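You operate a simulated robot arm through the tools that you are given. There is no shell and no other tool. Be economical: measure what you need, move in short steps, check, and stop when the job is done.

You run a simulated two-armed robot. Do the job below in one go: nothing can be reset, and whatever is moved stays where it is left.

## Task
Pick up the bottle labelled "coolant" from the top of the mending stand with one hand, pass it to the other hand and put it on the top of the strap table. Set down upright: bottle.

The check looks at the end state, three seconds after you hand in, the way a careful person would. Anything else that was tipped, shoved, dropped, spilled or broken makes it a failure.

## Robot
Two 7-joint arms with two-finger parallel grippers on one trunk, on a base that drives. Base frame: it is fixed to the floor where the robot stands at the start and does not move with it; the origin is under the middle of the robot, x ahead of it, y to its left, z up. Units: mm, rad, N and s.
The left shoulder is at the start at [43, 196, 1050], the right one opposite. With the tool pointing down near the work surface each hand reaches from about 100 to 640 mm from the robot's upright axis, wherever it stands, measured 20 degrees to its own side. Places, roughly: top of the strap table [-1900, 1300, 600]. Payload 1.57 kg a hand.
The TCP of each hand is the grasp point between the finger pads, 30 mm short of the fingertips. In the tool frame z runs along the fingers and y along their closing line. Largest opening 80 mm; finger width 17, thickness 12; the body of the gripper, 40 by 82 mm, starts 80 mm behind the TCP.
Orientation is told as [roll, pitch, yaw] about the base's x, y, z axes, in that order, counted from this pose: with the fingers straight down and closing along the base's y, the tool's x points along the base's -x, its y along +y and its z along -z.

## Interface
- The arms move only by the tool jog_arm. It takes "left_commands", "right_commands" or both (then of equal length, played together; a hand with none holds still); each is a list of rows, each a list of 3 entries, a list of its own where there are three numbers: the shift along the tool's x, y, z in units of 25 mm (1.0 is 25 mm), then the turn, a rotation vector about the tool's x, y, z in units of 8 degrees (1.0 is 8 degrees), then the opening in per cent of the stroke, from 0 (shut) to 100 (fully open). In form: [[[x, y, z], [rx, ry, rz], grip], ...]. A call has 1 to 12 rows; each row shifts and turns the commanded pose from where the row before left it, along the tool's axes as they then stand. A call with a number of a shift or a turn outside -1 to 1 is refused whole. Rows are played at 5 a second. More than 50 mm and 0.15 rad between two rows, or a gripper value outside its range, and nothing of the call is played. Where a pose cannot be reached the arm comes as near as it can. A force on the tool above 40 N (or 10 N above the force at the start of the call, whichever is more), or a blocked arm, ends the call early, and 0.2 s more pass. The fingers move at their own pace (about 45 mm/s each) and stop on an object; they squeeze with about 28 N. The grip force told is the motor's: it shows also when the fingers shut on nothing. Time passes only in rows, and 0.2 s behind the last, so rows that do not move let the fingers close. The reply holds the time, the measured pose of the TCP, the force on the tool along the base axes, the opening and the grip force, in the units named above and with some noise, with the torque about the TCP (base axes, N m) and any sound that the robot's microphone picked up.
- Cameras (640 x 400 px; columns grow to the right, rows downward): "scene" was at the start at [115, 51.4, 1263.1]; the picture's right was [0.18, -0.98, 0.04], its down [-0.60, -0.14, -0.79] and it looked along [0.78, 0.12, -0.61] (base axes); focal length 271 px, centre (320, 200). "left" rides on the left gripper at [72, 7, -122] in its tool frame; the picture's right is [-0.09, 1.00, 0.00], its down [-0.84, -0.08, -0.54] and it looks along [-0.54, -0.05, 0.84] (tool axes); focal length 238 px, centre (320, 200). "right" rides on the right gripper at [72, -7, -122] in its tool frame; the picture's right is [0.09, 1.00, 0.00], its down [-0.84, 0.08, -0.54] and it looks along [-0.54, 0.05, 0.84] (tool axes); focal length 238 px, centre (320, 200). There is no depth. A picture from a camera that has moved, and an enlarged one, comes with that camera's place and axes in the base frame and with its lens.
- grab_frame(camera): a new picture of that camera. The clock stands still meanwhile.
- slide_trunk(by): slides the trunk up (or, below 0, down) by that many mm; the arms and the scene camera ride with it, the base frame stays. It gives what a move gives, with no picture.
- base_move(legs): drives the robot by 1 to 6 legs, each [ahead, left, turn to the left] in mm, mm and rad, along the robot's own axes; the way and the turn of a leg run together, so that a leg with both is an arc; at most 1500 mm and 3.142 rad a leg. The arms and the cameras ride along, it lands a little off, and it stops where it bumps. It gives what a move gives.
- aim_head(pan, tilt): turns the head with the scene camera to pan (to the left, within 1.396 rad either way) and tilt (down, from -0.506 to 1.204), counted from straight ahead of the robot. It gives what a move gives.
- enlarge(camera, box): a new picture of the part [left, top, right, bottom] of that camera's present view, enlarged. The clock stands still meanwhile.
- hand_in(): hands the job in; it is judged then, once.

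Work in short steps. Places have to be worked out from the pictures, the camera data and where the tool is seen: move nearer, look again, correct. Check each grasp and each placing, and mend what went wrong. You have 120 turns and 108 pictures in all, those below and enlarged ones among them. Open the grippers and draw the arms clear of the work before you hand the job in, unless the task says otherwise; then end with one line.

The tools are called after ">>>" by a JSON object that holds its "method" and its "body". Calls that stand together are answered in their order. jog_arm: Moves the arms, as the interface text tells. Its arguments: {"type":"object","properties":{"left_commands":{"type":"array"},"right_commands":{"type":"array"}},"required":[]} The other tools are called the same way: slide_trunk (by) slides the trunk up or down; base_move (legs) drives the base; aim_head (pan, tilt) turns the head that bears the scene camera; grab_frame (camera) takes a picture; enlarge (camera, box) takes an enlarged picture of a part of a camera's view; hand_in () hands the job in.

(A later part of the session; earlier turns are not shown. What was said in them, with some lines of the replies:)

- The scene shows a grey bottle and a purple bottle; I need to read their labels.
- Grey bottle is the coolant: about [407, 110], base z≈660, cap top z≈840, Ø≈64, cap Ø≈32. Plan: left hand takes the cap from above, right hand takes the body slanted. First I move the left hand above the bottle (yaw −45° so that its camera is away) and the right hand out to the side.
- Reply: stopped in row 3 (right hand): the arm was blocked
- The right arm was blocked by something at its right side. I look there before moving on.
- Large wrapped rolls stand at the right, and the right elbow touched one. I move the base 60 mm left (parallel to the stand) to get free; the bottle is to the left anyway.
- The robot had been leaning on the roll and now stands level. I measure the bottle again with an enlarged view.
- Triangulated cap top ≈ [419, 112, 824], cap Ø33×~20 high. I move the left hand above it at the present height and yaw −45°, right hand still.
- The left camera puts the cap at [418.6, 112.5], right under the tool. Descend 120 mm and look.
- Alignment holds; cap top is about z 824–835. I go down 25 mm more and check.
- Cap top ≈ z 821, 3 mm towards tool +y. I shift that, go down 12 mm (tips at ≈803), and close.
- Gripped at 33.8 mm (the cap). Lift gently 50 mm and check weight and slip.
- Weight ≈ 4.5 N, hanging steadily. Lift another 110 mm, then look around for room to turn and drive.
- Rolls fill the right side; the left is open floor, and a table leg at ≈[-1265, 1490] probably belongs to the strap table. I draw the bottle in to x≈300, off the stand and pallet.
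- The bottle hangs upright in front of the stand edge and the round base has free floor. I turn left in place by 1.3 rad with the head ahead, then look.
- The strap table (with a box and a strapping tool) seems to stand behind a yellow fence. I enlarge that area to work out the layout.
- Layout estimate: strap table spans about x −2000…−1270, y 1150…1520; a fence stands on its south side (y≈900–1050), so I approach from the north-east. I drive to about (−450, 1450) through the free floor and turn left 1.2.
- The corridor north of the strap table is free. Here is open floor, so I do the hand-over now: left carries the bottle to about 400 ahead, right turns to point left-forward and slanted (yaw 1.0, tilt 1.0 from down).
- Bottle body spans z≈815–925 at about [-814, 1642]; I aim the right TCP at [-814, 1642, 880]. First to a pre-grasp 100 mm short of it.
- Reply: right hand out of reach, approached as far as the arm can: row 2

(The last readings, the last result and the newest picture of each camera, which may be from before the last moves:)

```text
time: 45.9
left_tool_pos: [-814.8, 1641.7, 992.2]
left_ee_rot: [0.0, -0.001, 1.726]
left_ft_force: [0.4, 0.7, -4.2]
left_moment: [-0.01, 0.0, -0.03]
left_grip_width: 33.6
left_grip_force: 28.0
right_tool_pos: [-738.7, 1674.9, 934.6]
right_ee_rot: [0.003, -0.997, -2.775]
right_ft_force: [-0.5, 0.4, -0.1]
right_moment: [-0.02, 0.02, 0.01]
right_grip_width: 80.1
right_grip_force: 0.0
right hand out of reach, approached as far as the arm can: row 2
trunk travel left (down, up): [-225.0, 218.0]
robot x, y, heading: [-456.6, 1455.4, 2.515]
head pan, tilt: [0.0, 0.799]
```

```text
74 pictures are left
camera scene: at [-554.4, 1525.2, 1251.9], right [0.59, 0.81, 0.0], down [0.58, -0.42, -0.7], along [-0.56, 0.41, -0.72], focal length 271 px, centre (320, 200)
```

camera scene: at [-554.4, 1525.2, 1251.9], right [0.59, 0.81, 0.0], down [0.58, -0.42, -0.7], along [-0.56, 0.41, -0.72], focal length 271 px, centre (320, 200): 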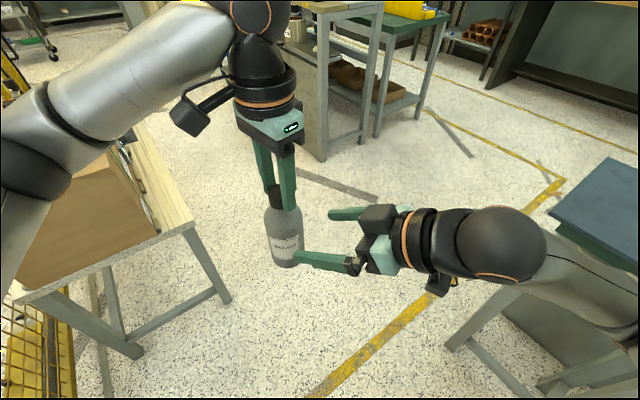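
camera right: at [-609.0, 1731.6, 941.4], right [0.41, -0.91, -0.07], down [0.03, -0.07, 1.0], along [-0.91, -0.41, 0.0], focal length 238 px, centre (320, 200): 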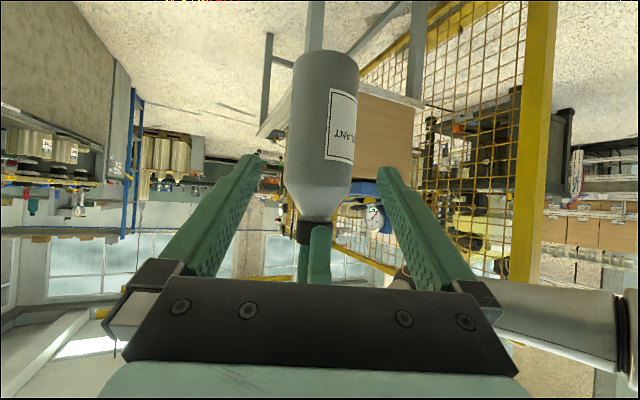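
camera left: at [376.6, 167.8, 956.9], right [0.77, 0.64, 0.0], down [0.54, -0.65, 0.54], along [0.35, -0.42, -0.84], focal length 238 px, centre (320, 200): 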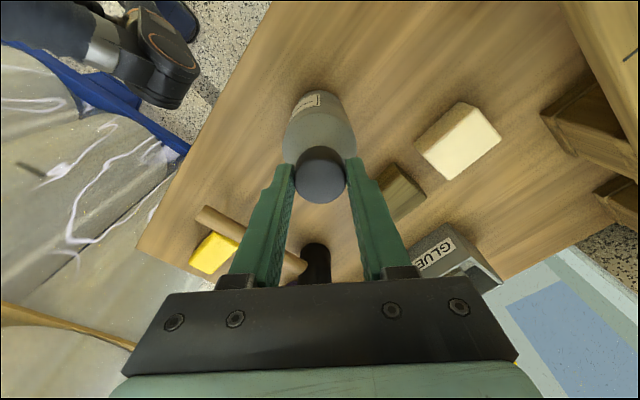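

Well centred between the fingertips. Advance the remaining ≈98 mm without closing.

>>> {"method": "jog_arm", "body": {"right_commands": [[[0, 0.03, 0.65], [0, 0, 0], 100], [[0, 0.03, 0.65], [0, 0, 0], 100], [[0, 0, 0.65], [0, 0, 0], 100], [[0, 0, 0.65], [0, 0, 0], 100], [[0, 0, 0.65], [0, 0, 0], 100], [[0, 0, 0.65], [0, 0, 0], 100]]}}

>>> {"method": "grab_frame", "body": {"camera": "right"}}

>>> {"method": "enlarge", "body": {"camera": "scene", "box": [180, 120, 460, 300]}}

```text
time: 47.3
left_tool_pos: [-813.6, 1641.7, 991.1]
left_ee_rot: [0.001, 0.0, 1.727]
left_ft_force: [-0.6, 0.3, -3.3]
left_moment: [-0.03, 0.0, 0.03]
left_grip_width: 33.6
left_grip_force: 28.0
right_tool_pos: [-812.3, 1644.4, 882.4]
right_ee_rot: [0.004, -0.997, -2.773]
right_ft_force: [0.4, -0.2, -0.4]
right_moment: [-0.01, 0.0, 0.01]
right_grip_width: 79.8
right_grip_force: 0.2
trunk travel left (down, up): [-225.0, 218.0]
robot x, y, heading: [-453.3, 1456.8, 2.518]
head pan, tilt: [0.0, 0.799]
```

```text
73 pictures are left
camera right: at [-683.6, 1702.8, 887.8], right [0.41, -0.91, -0.07], down [0.03, -0.07, 1.0], along [-0.91, -0.41, 0.0], focal length 238 px, centre (320, 200)
```

right: 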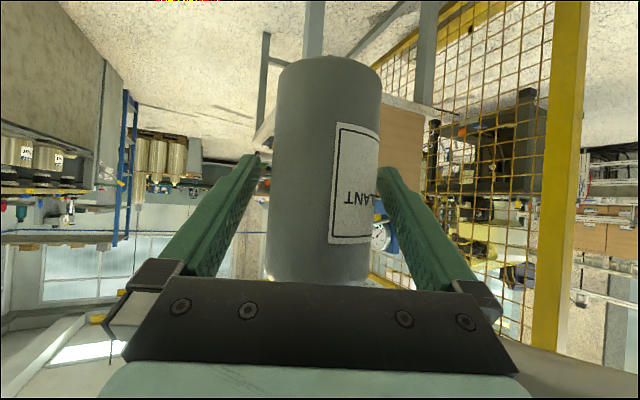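

```text
2.22 times, centred on (320, 210) of scene
camera zoom: at [-554.3, 1525.3, 1251.9], right [0.59, 0.81, 0.0], down [0.58, -0.42, -0.7], along [-0.56, 0.41, -0.72], focal length 603 px, centre (320, 178)
```

zoom: 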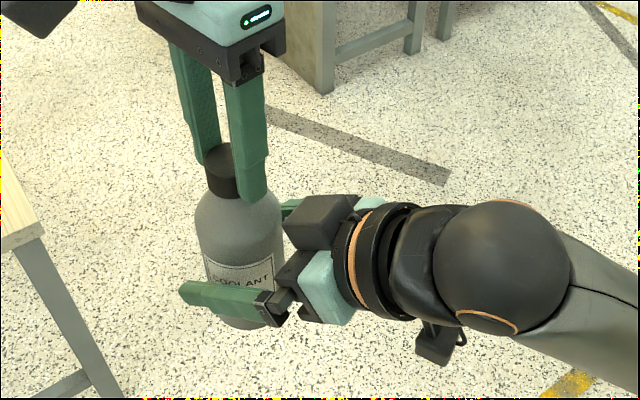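

Bottle is between the right fingers, a touch towards tool +y. I nudge 2.5 mm and close.

>>> {"method": "jog_arm", "body": {"right_commands": [[[0, 0.1, 0], [0, 0, 0], 100], [[0, 0, 0], [0, 0, 0], 60], [[0, 0, 0], [0, 0, 0], 0], [[0, 0, 0], [0, 0, 0], 0], [[0, 0, 0], [0, 0, 0], 0]]}}

>>> {"method": "grab_frame", "body": {"camera": "right"}}

```text
time: 48.5
left_tool_pos: [-813.6, 1641.3, 992.8]
left_ee_rot: [-0.001, 0.002, 1.727]
left_ft_force: [4.4, -5.5, -2.4]
left_moment: [-0.7, -0.3, -0.01]
left_grip_width: 33.4
left_grip_force: 28.1
right_tool_pos: [-812.6, 1643.1, 881.7]
right_ee_rot: [0.006, -0.995, -2.774]
right_ft_force: [-4.7, 6.6, 0.2]
right_moment: [0.04, -0.26, -0.01]
right_grip_width: 61.6
right_grip_force: 27.2
trunk travel left (down, up): [-225.0, 218.0]
robot x, y, heading: [-457.6, 1451.5, 2.513]
head pan, tilt: [0.0, 0.799]
```

```text
71 pictures are left
camera right: at [-682.6, 1700.4, 887.9], right [0.41, -0.91, -0.07], down [0.03, -0.07, 1.0], along [-0.91, -0.41, 0.0], focal length 238 px, centre (320, 200)
```

right: 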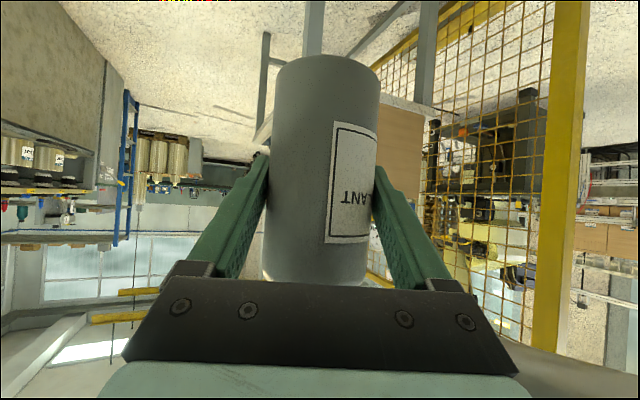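

Right hand holds the body (61.6 mm), with about 8 N side load between the hands. I relieve it by 2 mm and check.

>>> {"method": "jog_arm", "body": {"right_commands": [[[0, -0.07, 0], [0, 0, 0], 0], [[0, 0, 0], [0, 0, 0], 0]]}}

```text
time: 49.1
left_tool_pos: [-813.4, 1642.3, 993.2]
left_ee_rot: [-0.001, 0.0, 1.726]
left_ft_force: [6.4, -3.3, -4.1]
left_moment: [-0.74, -0.23, 0.06]
left_grip_width: 33.3
left_grip_force: 28.4
right_tool_pos: [-812.3, 1644.2, 881.2]
right_ee_rot: [0.007, -0.999, -2.775]
right_ft_force: [-5.5, 3.9, 0.1]
right_moment: [0.44, -0.45, -0.07]
right_grip_width: 61.7
right_grip_force: 28.3
trunk travel left (down, up): [-225.0, 218.0]
robot x, y, heading: [-457.7, 1452.9, 2.512]
head pan, tilt: [0.0, 0.799]
```

Load is small enough; release the left hand, then raise it straight up.

>>> {"method": "jog_arm", "body": {"left_commands": [[[0, 0, 0], [0, 0, 0], 50], [[0, 0, 0], [0, 0, 0], 100], [[0, 0, 0], [0, 0, 0], 100], [[0, 0, 0], [0, 0, 0], 100], [[0, 0, -0.5], [0, 0, 0], 100], [[0, 0, -1], [0, 0, 0], 100], [[0, 0, -1], [0, 0, 0], 100], [[0, 0, -1], [0, 0, 0], 100], [[0, 0, -1], [0, 0, 0], 100]], "right_commands": [[[0, 0, 0], [0, 0, 0], 0], [[0, 0, 0], [0, 0, 0], 0], [[0, 0, 0], [0, 0, 0], 0], [[0, 0, 0], [0, 0, 0], 0], [[0, 0, 0], [0, 0, 0], 0], [[0, 0, 0], [0, 0, 0], 0], [[0, 0, 0], [0, 0, 0], 0], [[0, 0, 0], [0, 0, 0], 0], [[0, 0, 0], [0, 0, 0], 0]]}}

>>> {"method": "grab_frame", "body": {"camera": "scene"}}

>>> {"method": "grab_frame", "body": {"camera": "left"}}

```text
time: 51.1
left_tool_pos: [-813.2, 1641.3, 1107.2]
left_ee_rot: [0.001, 0.0, 1.726]
left_ft_force: [0.3, -0.3, -0.4]
left_moment: [-0.01, -0.03, -0.02]
left_grip_width: 79.8
left_grip_force: 0.1
right_tool_pos: [-811.2, 1643.7, 881.5]
right_ee_rot: [0.006, -0.997, -2.775]
right_ft_force: [-0.1, 0.3, 0.2]
right_moment: [0.0, 0.01, 0.01]
right_grip_width: 61.6
right_grip_force: 27.7
trunk travel left (down, up): [-225.0, 218.0]
robot x, y, heading: [-454.8, 1453.4, 2.513]
head pan, tilt: [0.0, 0.799]
```

```text
70 pictures are left
camera scene: at [-554.0, 1525.3, 1251.9], right [0.59, 0.81, 0.0], down [0.58, -0.42, -0.7], along [-0.56, 0.41, -0.72], focal length 271 px, centre (320, 200)
```

scene: 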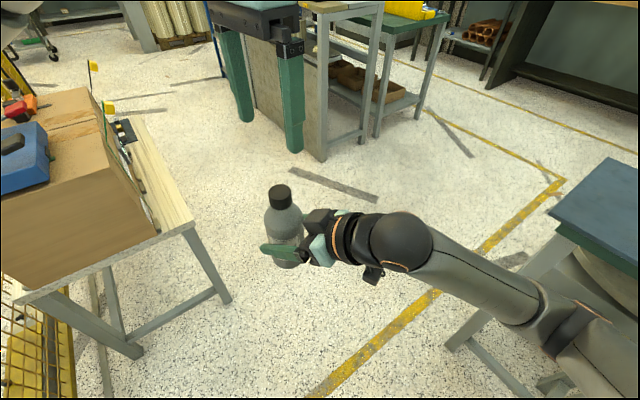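

```text
69 pictures are left
camera left: at [-806.6, 1567.9, 1226.9], right [-1.0, -0.06, 0.0], down [-0.05, 0.84, 0.54], along [-0.03, 0.54, -0.84], focal length 238 px, centre (320, 200)
```

left: 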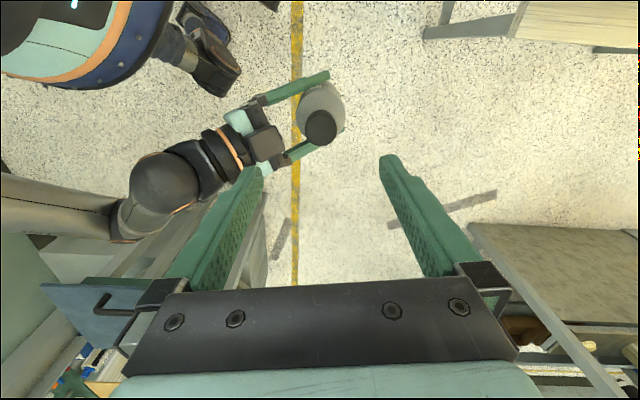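

Hand-over done: the right hand holds the bottle upright. The strap table top is x≈−2000…−1205, y≈1100…1515, with a big box at its east end. I drive ahead 900 mm into the corridor to look at the free west part.

>>> {"method": "base_move", "body": {"legs": [[450, 0, 0], [450, 0, 0], [0, 0, 0.6], [0, 0, 0.6]]}}

>>> {"method": "aim_head", "body": {"pan": 0.2, "tilt": 0.6}}

>>> {"method": "grab_frame", "body": {"camera": "scene"}}

>>> {"method": "grab_frame", "body": {"camera": "left"}}

```text
time: 59.5
left_tool_pos: [-1492.7, 1726.1, 1104.5]
left_ee_rot: [0.0, -0.001, 2.911]
left_ft_force: [0.1, 0.8, -1.1]
left_moment: [0.0, 0.0, 0.01]
left_grip_width: 80.2
left_grip_force: 0.0
right_tool_pos: [-1494.9, 1728.0, 880.8]
right_ee_rot: [0.005, -0.996, -1.591]
right_ft_force: [-0.5, -0.2, -0.4]
right_moment: [0.02, -0.03, -0.01]
right_grip_width: 61.6
right_grip_force: 27.8
trunk travel left (down, up): [-225.0, 218.0]
robot x, y, heading: [-1183.9, 1981.3, -2.584]
head pan, tilt: [0.0, 0.799]
```

```text
time: 60.2
left_tool_pos: [-1493.1, 1725.8, 1105.9]
left_ee_rot: [-0.002, -0.001, 2.911]
left_ft_force: [0.0, 0.0, 0.9]
left_moment: [-0.01, -0.02, -0.01]
left_grip_width: 80.1
left_grip_force: 0.2
right_tool_pos: [-1493.6, 1726.8, 880.4]
right_ee_rot: [0.008, -0.997, -1.59]
right_ft_force: [-0.2, -0.6, -0.1]
right_moment: [0.01, -0.03, -0.03]
right_grip_width: 61.5
right_grip_force: 28.2
trunk travel left (down, up): [-225.0, 218.0]
robot x, y, heading: [-1185.1, 1986.1, -2.582]
head pan, tilt: [0.201, 0.6]
```

```text
68 pictures are left
camera scene: at [-1284.2, 1904.8, 1268.7], right [-0.69, 0.73, 0.0], down [0.41, 0.39, -0.82], along [-0.6, -0.57, -0.57], focal length 271 px, centre (320, 200)
```

scene: 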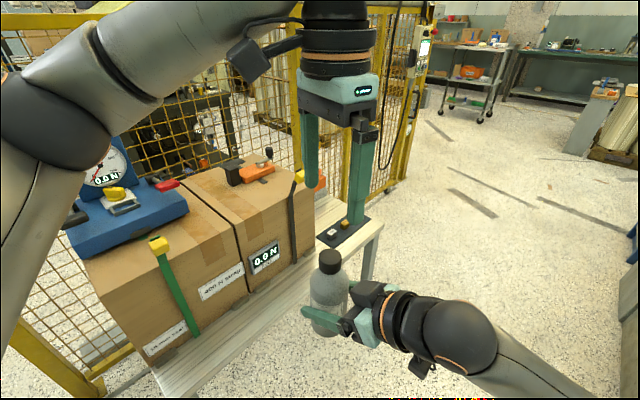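

```text
67 pictures are left
camera left: at [-1422.4, 1702.2, 1226.6], right [-0.32, -0.95, 0.0], down [-0.8, 0.27, 0.54], along [-0.51, 0.17, -0.84], focal length 238 px, centre (320, 200)
```

left: 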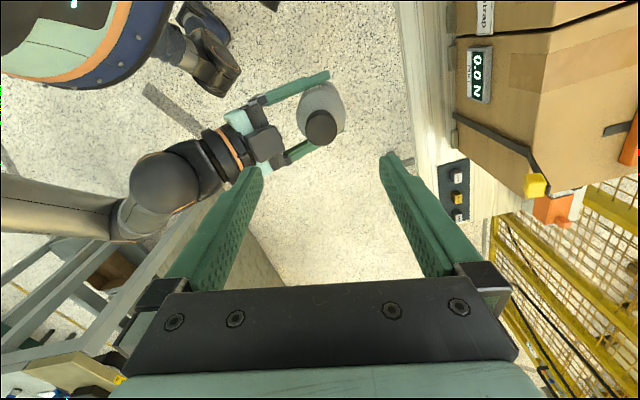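

The free spot seems to be at the west end of the table, past the box and a small button box. I drive west along the corridor to about (−1800, 2000) and face south.

>>> {"method": "base_move", "body": {"legs": [[514, -338, 0], [0, 0, 0.5], [0, 0, 0.5]]}}

>>> {"method": "aim_head", "body": {"pan": 0.0, "tilt": 0.75}}

>>> {"method": "grab_frame", "body": {"camera": "scene"}}

>>> {"method": "grab_frame", "body": {"camera": "left"}}

```text
time: 66.5
left_tool_pos: [-1759.9, 1595.5, 1105.3]
left_ee_rot: [0.001, 0.0, -2.372]
left_ft_force: [0.0, 0.9, -0.4]
left_moment: [0.01, 0.01, 0.04]
left_grip_width: 80.3
left_grip_force: 0.1
right_tool_pos: [-1761.3, 1595.8, 880.9]
right_ee_rot: [0.005, -0.997, -0.59]
right_ft_force: [0.1, -0.3, -0.4]
right_moment: [0.04, 0.04, -0.01]
right_grip_width: 61.6
right_grip_force: 28.1
trunk travel left (down, up): [-225.0, 218.0]
robot x, y, heading: [-1811.0, 1993.2, -1.581]
head pan, tilt: [0.201, 0.6]
```

```text
time: 67.3
left_tool_pos: [-1759.1, 1595.0, 1105.4]
left_ee_rot: [0.0, 0.001, -2.372]
left_ft_force: [0.7, -0.4, -0.2]
left_moment: [-0.04, -0.03, -0.04]
left_grip_width: 80.0
left_grip_force: 0.1
right_tool_pos: [-1761.1, 1595.9, 880.3]
right_ee_rot: [0.006, -0.996, -0.589]
right_ft_force: [0.0, 0.6, -1.2]
right_moment: [0.01, 0.0, -0.01]
right_grip_width: 61.6
right_grip_force: 28.5
trunk travel left (down, up): [-225.0, 218.0]
robot x, y, heading: [-1815.4, 1995.5, -1.587]
head pan, tilt: [0.0, 0.75]
```

```text
66 pictures are left
camera scene: at [-1815.4, 1872.5, 1255.9], right [-1.0, 0.01, 0.0], down [0.01, 0.68, -0.73], along [-0.01, -0.73, -0.68], focal length 271 px, centre (320, 200)
```

scene: 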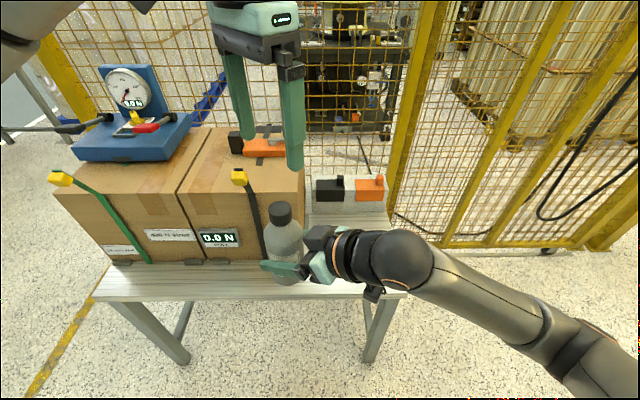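

```text
65 pictures are left
camera left: at [-1701.4, 1640.6, 1226.6], right [0.63, -0.78, 0.0], down [-0.65, -0.53, 0.54], along [-0.42, -0.34, -0.84], focal length 238 px, centre (320, 200)
```

left: 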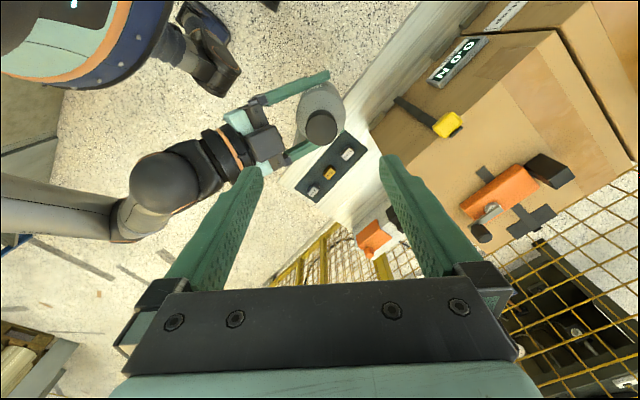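

Free patch on the table's west end: x≈−1790…−2030, y≈1230…1400, between cardboard box (west face x≈−1762), button box (y≈1430–1480) and a small fixture (y≈1180). Target ≈[−1900, 1330]. I move the left hand aside and yaw the right hand 20° further so that it stays west of the bottle.

>>> {"method": "jog_arm", "body": {"left_commands": [[[0.97, 0.49, 0], [0, 0, 0], 100], [[0.97, 0.49, 0], [0, 0, 0], 100], [[0.97, 0.49, 0], [0, 0, 0], 100], [[0.97, 0.49, 0], [0, 0, 0], 100], [[0.97, 0.49, 0], [0, 0, 0], 100], [[0.97, 0.49, 0], [0, 0, 0], 100], [[0.97, 0.49, 0], [0, 0, 0], 100]], "right_commands": [[[0, 0, 0], [0, 0, 0], 0], [[0, 0, 0], [-0.7, 0, -0.45], 0], [[0, 0, 0], [-0.7, 0, -0.45], 0], [[0, 0, 0], [-0.7, 0, -0.45], 0], [[0, 0, 0], [0, 0, 0], 0], [[0, 0, 0], [0, 0, 0], 0], [[0, 0, 0], [0, 0, 0], 0]]}}

>>> {"method": "grab_frame", "body": {"camera": "scene"}}

```text
time: 68.9
left_tool_pos: [-1577.7, 1654.6, 1105.2]
left_ee_rot: [0.001, 0.001, -2.373]
left_ft_force: [-1.1, -0.8, -1.0]
left_moment: [-0.02, 0.02, -0.02]
left_grip_width: 79.9
left_grip_force: 0.0
right_tool_pos: [-1761.0, 1595.7, 881.0]
right_ee_rot: [0.007, -0.997, -0.242]
right_ft_force: [1.5, 0.7, -0.1]
right_moment: [-0.01, 0.01, 0.03]
right_grip_width: 61.6
right_grip_force: 27.9
trunk travel left (down, up): [-225.0, 218.0]
robot x, y, heading: [-1813.3, 1997.8, -1.586]
head pan, tilt: [0.0, 0.75]
```

```text
64 pictures are left
camera scene: at [-1815.2, 1872.7, 1255.9], right [-1.0, 0.01, 0.0], down [0.01, 0.68, -0.73], along [-0.01, -0.73, -0.68], focal length 271 px, centre (320, 200)
```

scene: 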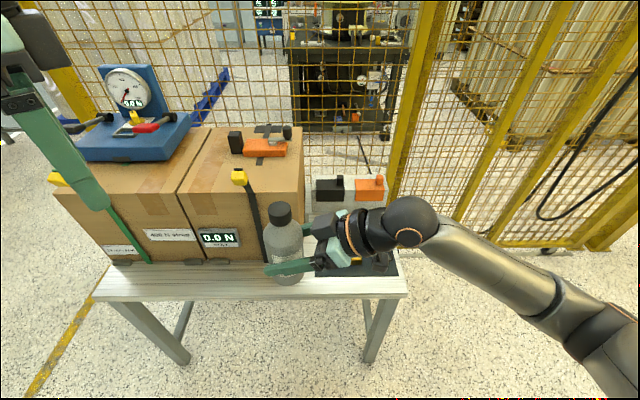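

Bottle is held upright. I drive 90 mm ahead and 90 mm to the right, with the bottle still above everything near it.

>>> {"method": "base_move", "body": {"legs": [[0, -90, 0], [88, 0, 0]]}}

>>> {"method": "grab_frame", "body": {"camera": "scene"}}

>>> {"method": "grab_frame", "body": {"camera": "right"}}

```text
time: 70.7
left_tool_pos: [-1668.7, 1567.8, 1105.2]
left_ee_rot: [0.0, 0.0, -2.369]
left_ft_force: [-0.5, -0.5, -0.1]
left_moment: [0.04, 0.02, 0.01]
left_grip_width: 79.8
left_grip_force: 0.0
right_tool_pos: [-1851.5, 1510.8, 880.2]
right_ee_rot: [0.009, -0.996, -0.242]
right_ft_force: [0.0, -0.6, -0.2]
right_moment: [0.04, -0.03, 0.03]
right_grip_width: 61.9
right_grip_force: 28.1
trunk travel left (down, up): [-225.0, 218.0]
robot x, y, heading: [-1904.2, 1910.3, -1.577]
head pan, tilt: [0.0, 0.75]
```

```text
63 pictures are left
camera scene: at [-1905.8, 1786.7, 1255.8], right [-1.0, 0.01, 0.0], down [0.01, 0.68, -0.73], along [-0.01, -0.73, -0.68], focal length 271 px, centre (320, 200)
```

scene: 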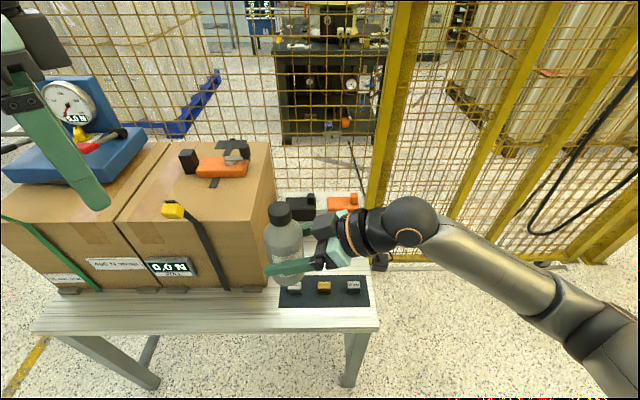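

```text
62 pictures are left
camera right: at [-1990.8, 1537.0, 887.3], right [0.18, 0.98, -0.07], down [0.02, 0.07, 1.0], along [0.98, -0.18, 0.0], focal length 238 px, centre (320, 200)
```

right: 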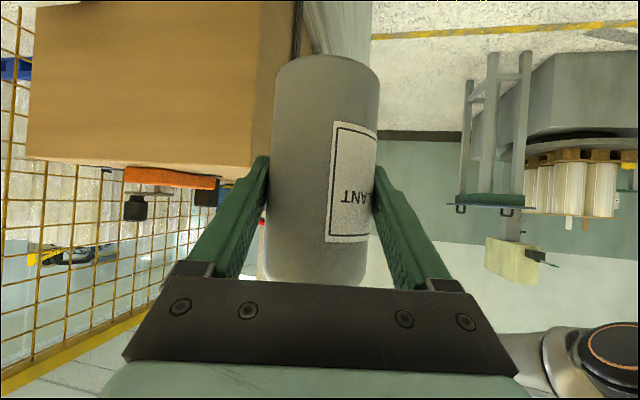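

Let me enlarge the target patch to measure the free space.

>>> {"method": "enlarge", "body": {"camera": "scene", "box": [240, 170, 400, 330]}}

>>> {"method": "grab_frame", "body": {"camera": "left"}}

```text
2.50 times, centred on (320, 250) of scene
camera zoom: at [-1905.8, 1786.7, 1255.8], right [-1.0, 0.01, 0.0], down [0.01, 0.68, -0.73], along [-0.01, -0.73, -0.68], focal length 678 px, centre (320, 75)
```

zoom: 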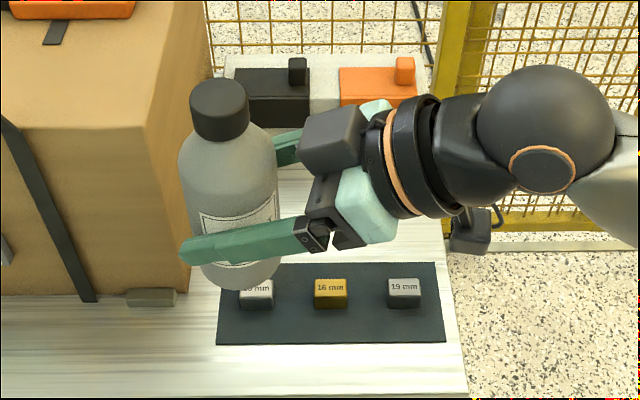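

```text
60 pictures are left
camera left: at [-1611.6, 1612.5, 1226.2], right [0.63, -0.78, 0.0], down [-0.65, -0.53, 0.54], along [-0.42, -0.34, -0.84], focal length 238 px, centre (320, 200)
```

left: 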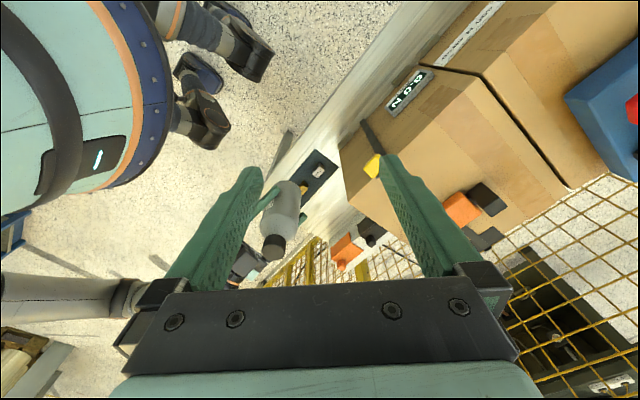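

The patch (x −1775…−2045, y 1190…1386; a thin gauge-block mat to its north) is free. I drive 50 mm ahead and carry the bottle at this height to above ≈[−1905, 1310].

>>> {"method": "base_move", "body": {"legs": [[50, 0, 0]]}}

>>> {"method": "jog_arm", "body": {"right_commands": [[[0.05, -0.912, -0.079], [0, 0, 0], 0], [[0.05, -0.912, -0.079], [0, 0, 0], 0], [[0.05, -0.912, -0.079], [0, 0, 0], 0], [[0.05, -0.912, -0.079], [0, 0, 0], 0], [[0.05, -0.912, -0.079], [0, 0, 0], 0], [[0.05, -0.912, -0.079], [0, 0, 0], 0], [[0.05, -0.912, -0.079], [0, 0, 0], 0]]}}

>>> {"method": "grab_frame", "body": {"camera": "scene"}}

```text
time: 71.6
left_tool_pos: [-1669.3, 1518.4, 1105.3]
left_ee_rot: [-0.001, 0.0, -2.37]
left_ft_force: [-0.5, -0.3, 0.3]
left_moment: [0.01, 0.01, -0.01]
left_grip_width: 80.1
left_grip_force: 0.1
right_tool_pos: [-1852.5, 1460.0, 881.0]
right_ee_rot: [0.009, -0.996, -0.242]
right_ft_force: [-0.2, -0.2, -0.9]
right_moment: [0.06, 0.03, 0.01]
right_grip_width: 61.5
right_grip_force: 28.0
trunk travel left (down, up): [-225.0, 218.0]
robot x, y, heading: [-1908.3, 1860.7, -1.58]
head pan, tilt: [0.0, 0.75]
```

```text
time: 73.2
left_tool_pos: [-1669.5, 1518.9, 1105.5]
left_ee_rot: [0.002, 0.0, -2.369]
left_ft_force: [-0.3, 0.6, 0.2]
left_moment: [-0.03, 0.0, -0.02]
left_grip_width: 79.9
left_grip_force: 0.0
right_tool_pos: [-1903.1, 1311.5, 880.9]
right_ee_rot: [0.007, -0.994, -0.242]
right_ft_force: [-0.6, 0.4, 0.5]
right_moment: [-0.02, 0.0, 0.03]
right_grip_width: 61.5
right_grip_force: 28.3
trunk travel left (down, up): [-225.0, 218.0]
robot x, y, heading: [-1904.7, 1861.8, -1.587]
head pan, tilt: [0.0, 0.75]
```

```text
59 pictures are left
camera scene: at [-1906.3, 1737.2, 1255.8], right [-1.0, 0.01, 0.0], down [0.01, 0.68, -0.73], along [-0.01, -0.73, -0.68], focal length 271 px, centre (320, 200)
```

scene: 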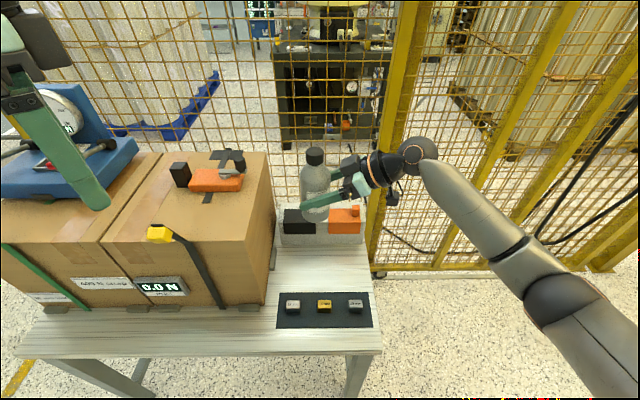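

Bottle is above the patch (free y 1239…1385 there). Lower with the trunk by 150 mm, vertical.

>>> {"method": "slide_trunk", "body": {"by": -150}}

>>> {"method": "grab_frame", "body": {"camera": "scene"}}

>>> {"method": "grab_frame", "body": {"camera": "right"}}

```text
time: 74.9
left_tool_pos: [-1668.9, 1517.9, 956.5]
left_ee_rot: [0.002, 0.0, -2.37]
left_ft_force: [0.0, 0.6, 0.7]
left_moment: [0.02, -0.02, 0.02]
left_grip_width: 80.2
left_grip_force: 0.0
right_tool_pos: [-1903.2, 1311.2, 731.3]
right_ee_rot: [0.011, -0.997, -0.241]
right_ft_force: [0.0, -0.4, 0.7]
right_moment: [-0.02, 0.0, 0.0]
right_grip_width: 61.8
right_grip_force: 28.2
trunk travel left (down, up): [-75.0, 368.0]
robot x, y, heading: [-1901.2, 1858.3, -1.583]
head pan, tilt: [0.0, 0.75]
```

```text
58 pictures are left
camera scene: at [-1906.4, 1737.4, 1105.9], right [-1.0, 0.01, 0.0], down [0.01, 0.68, -0.73], along [-0.01, -0.73, -0.68], focal length 271 px, centre (320, 200)
```

scene: 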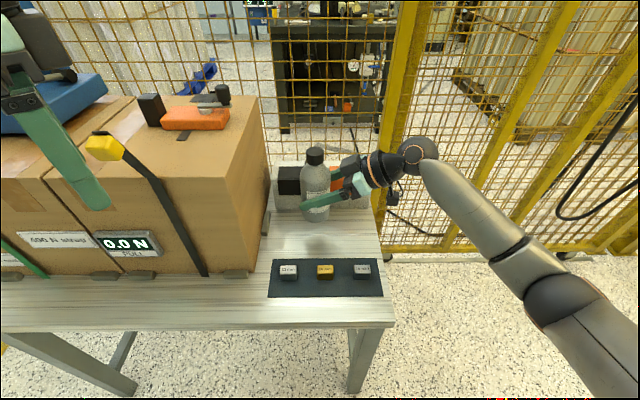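

```text
57 pictures are left
camera right: at [-2042.3, 1337.9, 737.8], right [0.18, 0.98, -0.07], down [0.02, 0.07, 1.0], along [0.98, -0.18, 0.0], focal length 238 px, centre (320, 200)
```

right: 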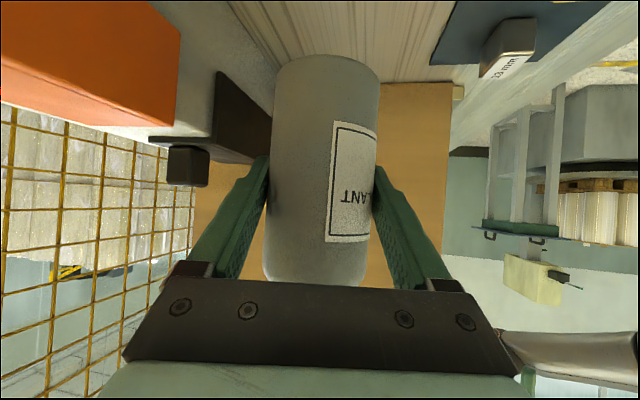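

The fixture to the south is near the south finger; I enlarge to measure margin before the final descent.

>>> {"method": "enlarge", "body": {"camera": "scene", "box": [240, 120, 420, 300]}}

```text
2.22 times, centred on (330, 210) of scene
camera zoom: at [-1906.4, 1737.4, 1105.9], right [-1.0, 0.01, 0.0], down [0.01, 0.68, -0.73], along [-0.01, -0.73, -0.68], focal length 603 px, centre (298, 178)
```

zoom: 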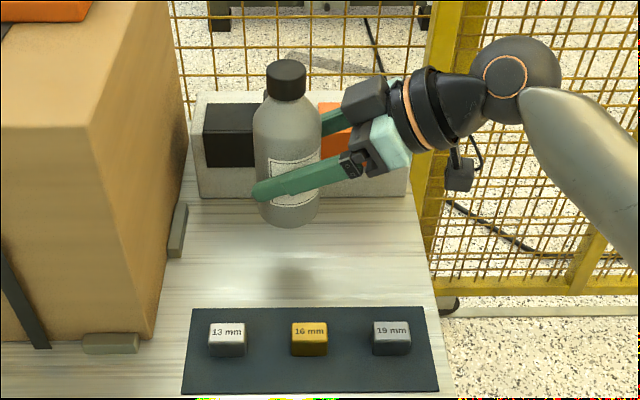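

Free y is 1226…1385. I shift 7 mm north and go down 50 mm by the arm; then small steps to contact.

>>> {"method": "jog_arm", "body": {"right_commands": [[[0.04, 0.27, -0.06], [0, 0, 0], 0], [[0.6, 0, 0.39], [0, 0, 0], 0], [[0.6, 0, 0.39], [0, 0, 0], 0], [[0.48, 0, 0.31], [0, 0, 0], 0]]}}

>>> {"method": "enlarge", "body": {"camera": "scene", "box": [240, 120, 420, 300]}}

>>> {"method": "grab_frame", "body": {"camera": "right"}}

```text
time: 75.9
left_tool_pos: [-1669.0, 1518.4, 955.1]
left_ee_rot: [0.002, 0.0, -2.369]
left_ft_force: [-0.4, 0.2, 0.1]
left_moment: [0.01, 0.0, -0.01]
left_grip_width: 80.3
left_grip_force: 0.1
right_tool_pos: [-1901.7, 1318.0, 680.2]
right_ee_rot: [0.008, -0.996, -0.242]
right_ft_force: [0.1, 0.0, -0.7]
right_moment: [-0.02, -0.02, 0.0]
right_grip_width: 61.6
right_grip_force: 27.3
trunk travel left (down, up): [-75.0, 368.0]
robot x, y, heading: [-1905.0, 1859.7, -1.581]
head pan, tilt: [0.0, 0.75]
```

```text
2.22 times, centred on (330, 210) of scene
camera zoom: at [-1906.4, 1737.3, 1105.9], right [-1.0, 0.01, 0.0], down [0.01, 0.68, -0.73], along [-0.01, -0.73, -0.68], focal length 603 px, centre (298, 178)
```

zoom: 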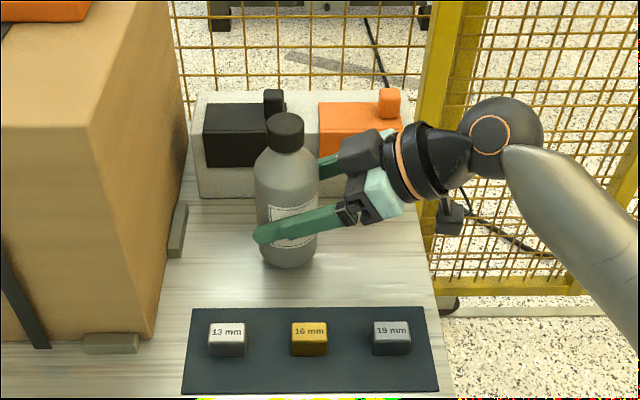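

```text
54 pictures are left
camera right: at [-2040.9, 1345.5, 687.0], right [0.18, 0.98, -0.07], down [0.02, 0.07, 1.0], along [0.98, -0.18, 0.0], focal length 238 px, centre (320, 200)
```

right: 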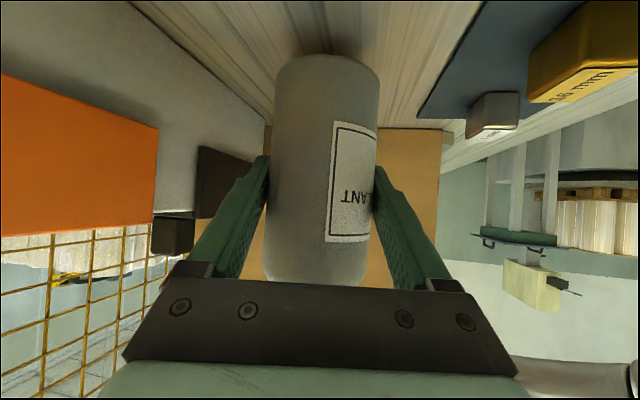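

Still ~15 mm above. Three 4 mm steps, then check force.

>>> {"method": "jog_arm", "body": {"right_commands": [[[0.134, 0, 0.087], [0, 0, 0], 0], [[0.134, 0, 0.087], [0, 0, 0], 0], [[0.134, 0, 0.087], [0, 0, 0], 0]]}}

>>> {"method": "jog_arm", "body": {"right_commands": [[[0.067, 0, 0.043], [0, 0, 0], 0]]}}

```text
time: 76.7
left_tool_pos: [-1669.9, 1519.6, 955.1]
left_ee_rot: [0.002, 0.0, -2.37]
left_ft_force: [0.1, -0.1, 0.5]
left_moment: [-0.03, 0.01, -0.05]
left_grip_width: 79.9
left_grip_force: 0.1
right_tool_pos: [-1903.5, 1319.5, 669.5]
right_ee_rot: [0.008, -0.997, -0.242]
right_ft_force: [0.1, -0.1, 0.4]
right_moment: [0.01, -0.01, 0.0]
right_grip_width: 61.6
right_grip_force: 28.8
trunk travel left (down, up): [-75.0, 368.0]
robot x, y, heading: [-1905.9, 1858.1, -1.582]
head pan, tilt: [0.0, 0.75]
```

```text
time: 77.1
left_tool_pos: [-1669.5, 1518.6, 955.4]
left_ee_rot: [0.001, 0.0, -2.37]
left_ft_force: [0.3, 0.1, -0.2]
left_moment: [-0.02, -0.03, 0.0]
left_grip_width: 80.2
left_grip_force: 0.1
right_tool_pos: [-1902.4, 1319.2, 667.5]
right_ee_rot: [0.01, -0.996, -0.242]
right_ft_force: [0.2, -0.1, 0.0]
right_moment: [-0.02, 0.06, 0.02]
right_grip_width: 61.4
right_grip_force: 28.3
trunk travel left (down, up): [-75.0, 368.0]
robot x, y, heading: [-1905.2, 1862.8, -1.586]
head pan, tilt: [0.0, 0.75]
```

No contact yet; continue in 2 mm steps.

>>> {"method": "jog_arm", "body": {"right_commands": [[[0.067, 0, 0.043], [0, 0, 0], 0], [[0, 0, 0], [0, 0, 0], 0]]}}

>>> {"method": "jog_arm", "body": {"right_commands": [[[0.067, 0, 0.043], [0, 0, 0], 0], [[0, 0, 0], [0, 0, 0], 0]]}}

>>> {"method": "enlarge", "body": {"camera": "scene", "box": [280, 160, 360, 250]}}

```text
time: 77.7
left_tool_pos: [-1668.9, 1518.9, 954.9]
left_ee_rot: [0.002, 0.0, -2.371]
left_ft_force: [0.6, 0.6, -0.1]
left_moment: [0.01, 0.01, 0.02]
left_grip_width: 79.9
left_grip_force: 0.1
right_tool_pos: [-1903.6, 1318.7, 666.2]
right_ee_rot: [0.008, -0.999, -0.239]
right_ft_force: [-1.3, 0.8, 0.5]
right_moment: [-0.01, -0.02, 0.01]
right_grip_width: 61.6
right_grip_force: 28.0
trunk travel left (down, up): [-75.0, 368.0]
robot x, y, heading: [-1902.1, 1856.0, -1.579]
head pan, tilt: [0.0, 0.75]
```

```text
time: 78.3
left_tool_pos: [-1669.0, 1519.5, 956.5]
left_ee_rot: [0.003, -0.001, -2.37]
left_ft_force: [-0.3, -0.1, 0.1]
left_moment: [0.02, 0.01, -0.02]
left_grip_width: 79.8
left_grip_force: 0.2
right_tool_pos: [-1902.6, 1318.5, 664.9]
right_ee_rot: [0.002, -1.001, -0.238]
right_ft_force: [-0.7, 2.5, 8.8]
right_moment: [0.15, 0.42, -0.04]
right_grip_width: 61.9
right_grip_force: 27.8
trunk travel left (down, up): [-75.0, 368.0]
robot x, y, heading: [-1906.5, 1860.6, -1.582]
head pan, tilt: [0.0, 0.75]
```

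```text
4.44 times, centred on (320, 205) of scene
camera zoom: at [-1906.4, 1738.4, 1106.2], right [-1.0, 0.01, 0.0], down [0.01, 0.68, -0.73], along [-0.01, -0.73, -0.68], focal length 1205 px, centre (320, 178)
```

zoom: 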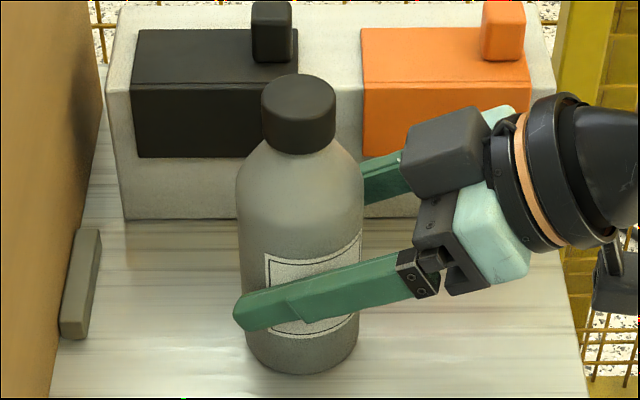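

Contact at TCP z≈665 (8.8 N). Relax 1 mm upward, then open the right fingers.

>>> {"method": "jog_arm", "body": {"right_commands": [[[-0.03, 0, -0.02], [0, 0, 0], 0], [[0, 0, 0], [0, 0, 0], 80], [[0, 0, 0], [0, 0, 0], 90], [[0, 0, 0], [0, 0, 0], 100], [[0, 0, 0], [0, 0, 0], 100], [[0, 0, 0], [0, 0, 0], 100]]}}

>>> {"method": "enlarge", "body": {"camera": "scene", "box": [280, 160, 360, 250]}}

>>> {"method": "grab_frame", "body": {"camera": "right"}}

```text
time: 79.7
left_tool_pos: [-1669.6, 1518.6, 955.4]
left_ee_rot: [0.002, 0.001, -2.369]
left_ft_force: [-1.1, 0.1, -1.9]
left_moment: [0.02, 0.04, 0.03]
left_grip_width: 79.8
left_grip_force: 0.1
right_tool_pos: [-1903.1, 1318.3, 664.0]
right_ee_rot: [0.005, -0.997, -0.241]
right_ft_force: [1.1, 0.8, 1.0]
right_moment: [0.01, -0.02, 0.0]
right_grip_width: 79.9
right_grip_force: 0.1
trunk travel left (down, up): [-75.0, 368.0]
robot x, y, heading: [-1905.8, 1861.4, -1.578]
head pan, tilt: [0.0, 0.75]
```

```text
4.44 times, centred on (320, 205) of scene
camera zoom: at [-1906.4, 1737.7, 1105.9], right [-1.0, 0.01, 0.0], down [0.01, 0.68, -0.73], along [-0.01, -0.73, -0.68], focal length 1205 px, centre (320, 178)
```

zoom: 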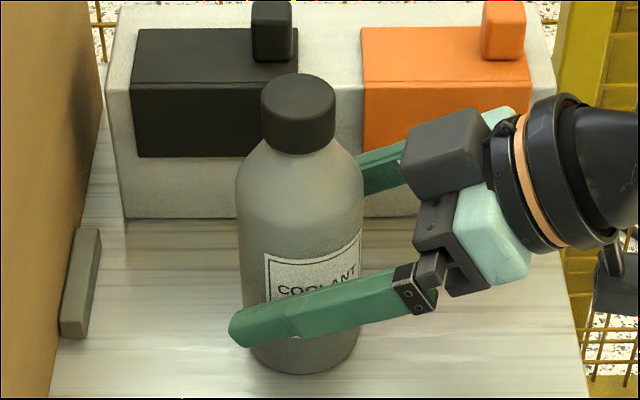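

```text
51 pictures are left
camera right: at [-2042.2, 1345.2, 670.6], right [0.18, 0.98, -0.07], down [0.02, 0.07, 1.0], along [0.98, -0.18, 0.0], focal length 238 px, centre (320, 200)
```

right: 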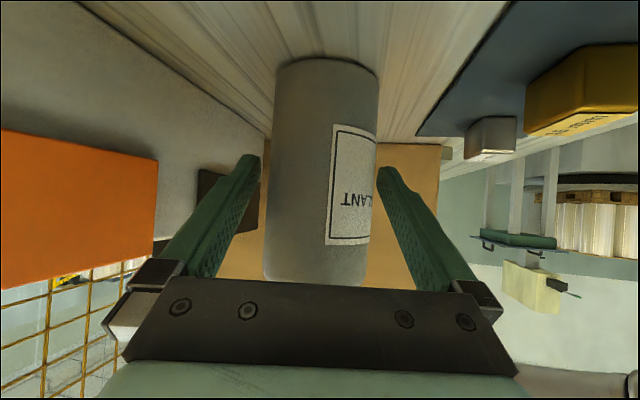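

Bottle stands by itself, fingers clear on both sides. Withdraw the right hand back along its axis (west and up).

>>> {"method": "jog_arm", "body": {"right_commands": [[[0, 0, -0.5], [0, 0, 0], 100], [[0, 0, -0.7], [0, 0, 0], 100], [[0, 0, -0.8], [0, 0, 0], 100], [[0, 0, -0.8], [0, 0, 0], 100], [[0, 0, -0.8], [0, 0, 0], 100], [[0, 0, -0.8], [0, 0, 0], 100], [[0, 0, -0.8], [0, 0, 0], 100]]}}

>>> {"method": "grab_frame", "body": {"camera": "scene"}}

>>> {"method": "grab_frame", "body": {"camera": "right"}}

```text
time: 81.3
left_tool_pos: [-1669.9, 1518.8, 956.0]
left_ee_rot: [0.003, 0.0, -2.37]
left_ft_force: [-0.4, 0.0, -0.1]
left_moment: [0.01, -0.02, 0.02]
left_grip_width: 80.0
left_grip_force: 0.0
right_tool_pos: [-2008.3, 1345.0, 733.1]
right_ee_rot: [0.008, -0.996, -0.241]
right_ft_force: [0.7, -0.7, 0.0]
right_moment: [-0.01, 0.03, -0.03]
right_grip_width: 80.0
right_grip_force: 0.1
trunk travel left (down, up): [-75.0, 368.0]
robot x, y, heading: [-1903.1, 1862.4, -1.582]
head pan, tilt: [0.0, 0.75]
```

```text
50 pictures are left
camera scene: at [-1906.4, 1737.7, 1105.9], right [-1.0, 0.01, 0.0], down [0.01, 0.68, -0.73], along [-0.01, -0.73, -0.68], focal length 271 px, centre (320, 200)
```

scene: 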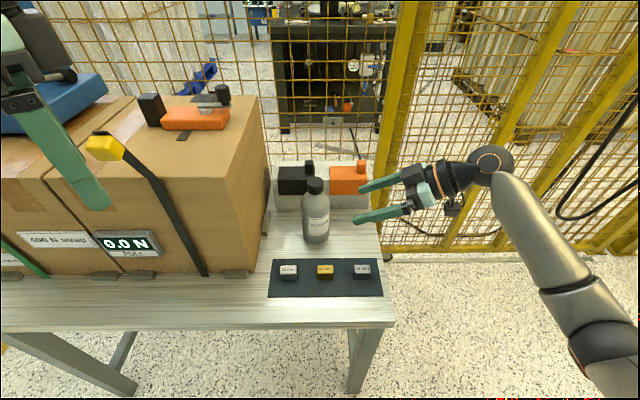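

```text
49 pictures are left
camera right: at [-2147.8, 1371.6, 740.8], right [0.18, 0.98, -0.07], down [0.02, 0.07, 1.0], along [0.98, -0.18, 0.0], focal length 238 px, centre (320, 200)
```

right: 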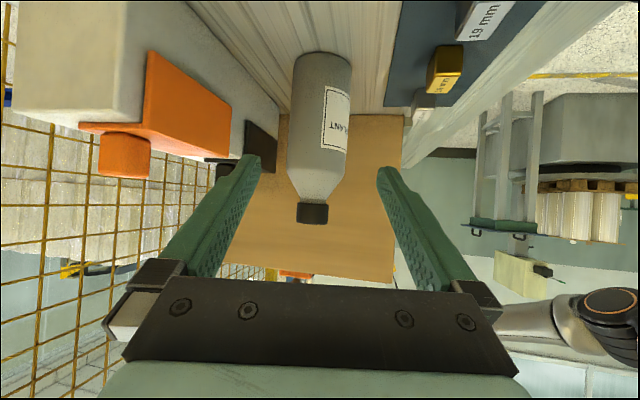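

Bottle stands upright on the table and nothing else was moved. I raise the trunk and back off 130 mm along the way I came.

>>> {"method": "slide_trunk", "body": {"by": 150}}

>>> {"method": "base_move", "body": {"legs": [[-130, 0, 0]]}}

>>> {"method": "grab_frame", "body": {"camera": "scene"}}

```text
time: 83.1
left_tool_pos: [-1668.6, 1519.0, 1106.1]
left_ee_rot: [0.002, -0.001, -2.369]
left_ft_force: [-0.3, -0.6, 0.1]
left_moment: [-0.01, -0.01, -0.01]
left_grip_width: 79.8
left_grip_force: 0.1
right_tool_pos: [-2008.4, 1343.4, 883.7]
right_ee_rot: [0.009, -0.997, -0.24]
right_ft_force: [-0.6, -0.5, -0.2]
right_moment: [0.0, 0.0, -0.03]
right_grip_width: 79.9
right_grip_force: 0.0
trunk travel left (down, up): [-225.0, 218.0]
robot x, y, heading: [-1903.2, 1861.8, -1.582]
head pan, tilt: [0.0, 0.75]
```

```text
time: 84.3
left_tool_pos: [-1668.5, 1645.9, 1105.2]
left_ee_rot: [0.002, 0.0, -2.374]
left_ft_force: [-0.2, 0.0, -0.5]
left_moment: [-0.01, 0.01, 0.02]
left_grip_width: 79.9
left_grip_force: 0.0
right_tool_pos: [-2007.2, 1473.4, 884.3]
right_ee_rot: [0.007, -0.998, -0.242]
right_ft_force: [0.1, -0.5, -0.3]
right_moment: [0.01, -0.03, -0.01]
right_grip_width: 79.9
right_grip_force: 0.1
trunk travel left (down, up): [-225.0, 218.0]
robot x, y, heading: [-1900.1, 1989.7, -1.585]
head pan, tilt: [0.0, 0.75]
```

```text
48 pictures are left
camera scene: at [-1905.1, 1865.8, 1256.0], right [-1.0, 0.01, 0.0], down [0.01, 0.68, -0.73], along [-0.01, -0.73, -0.68], focal length 271 px, centre (320, 200)
```

scene: 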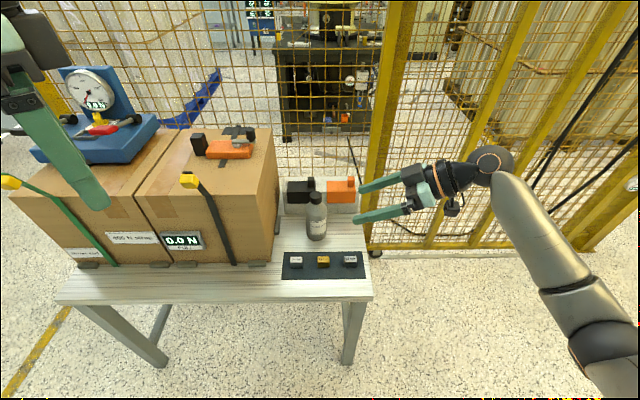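

The bottle stands upright and alone on the strap table, both grippers are open and the arms clear. I hand in.

>>> {"method": "hand_in", "body": {}}

```text
The job is handed in.
```

The coolant bottle was picked up from the mending stand with the left hand, passed to the right hand, and now stands upright on the strap table. My last pictures of the strap table show nothing disturbed there. Early on the right elbow brushed one of the large wrapped rolls beside the mending stand; I backed off at once and saw no sign that it moved.
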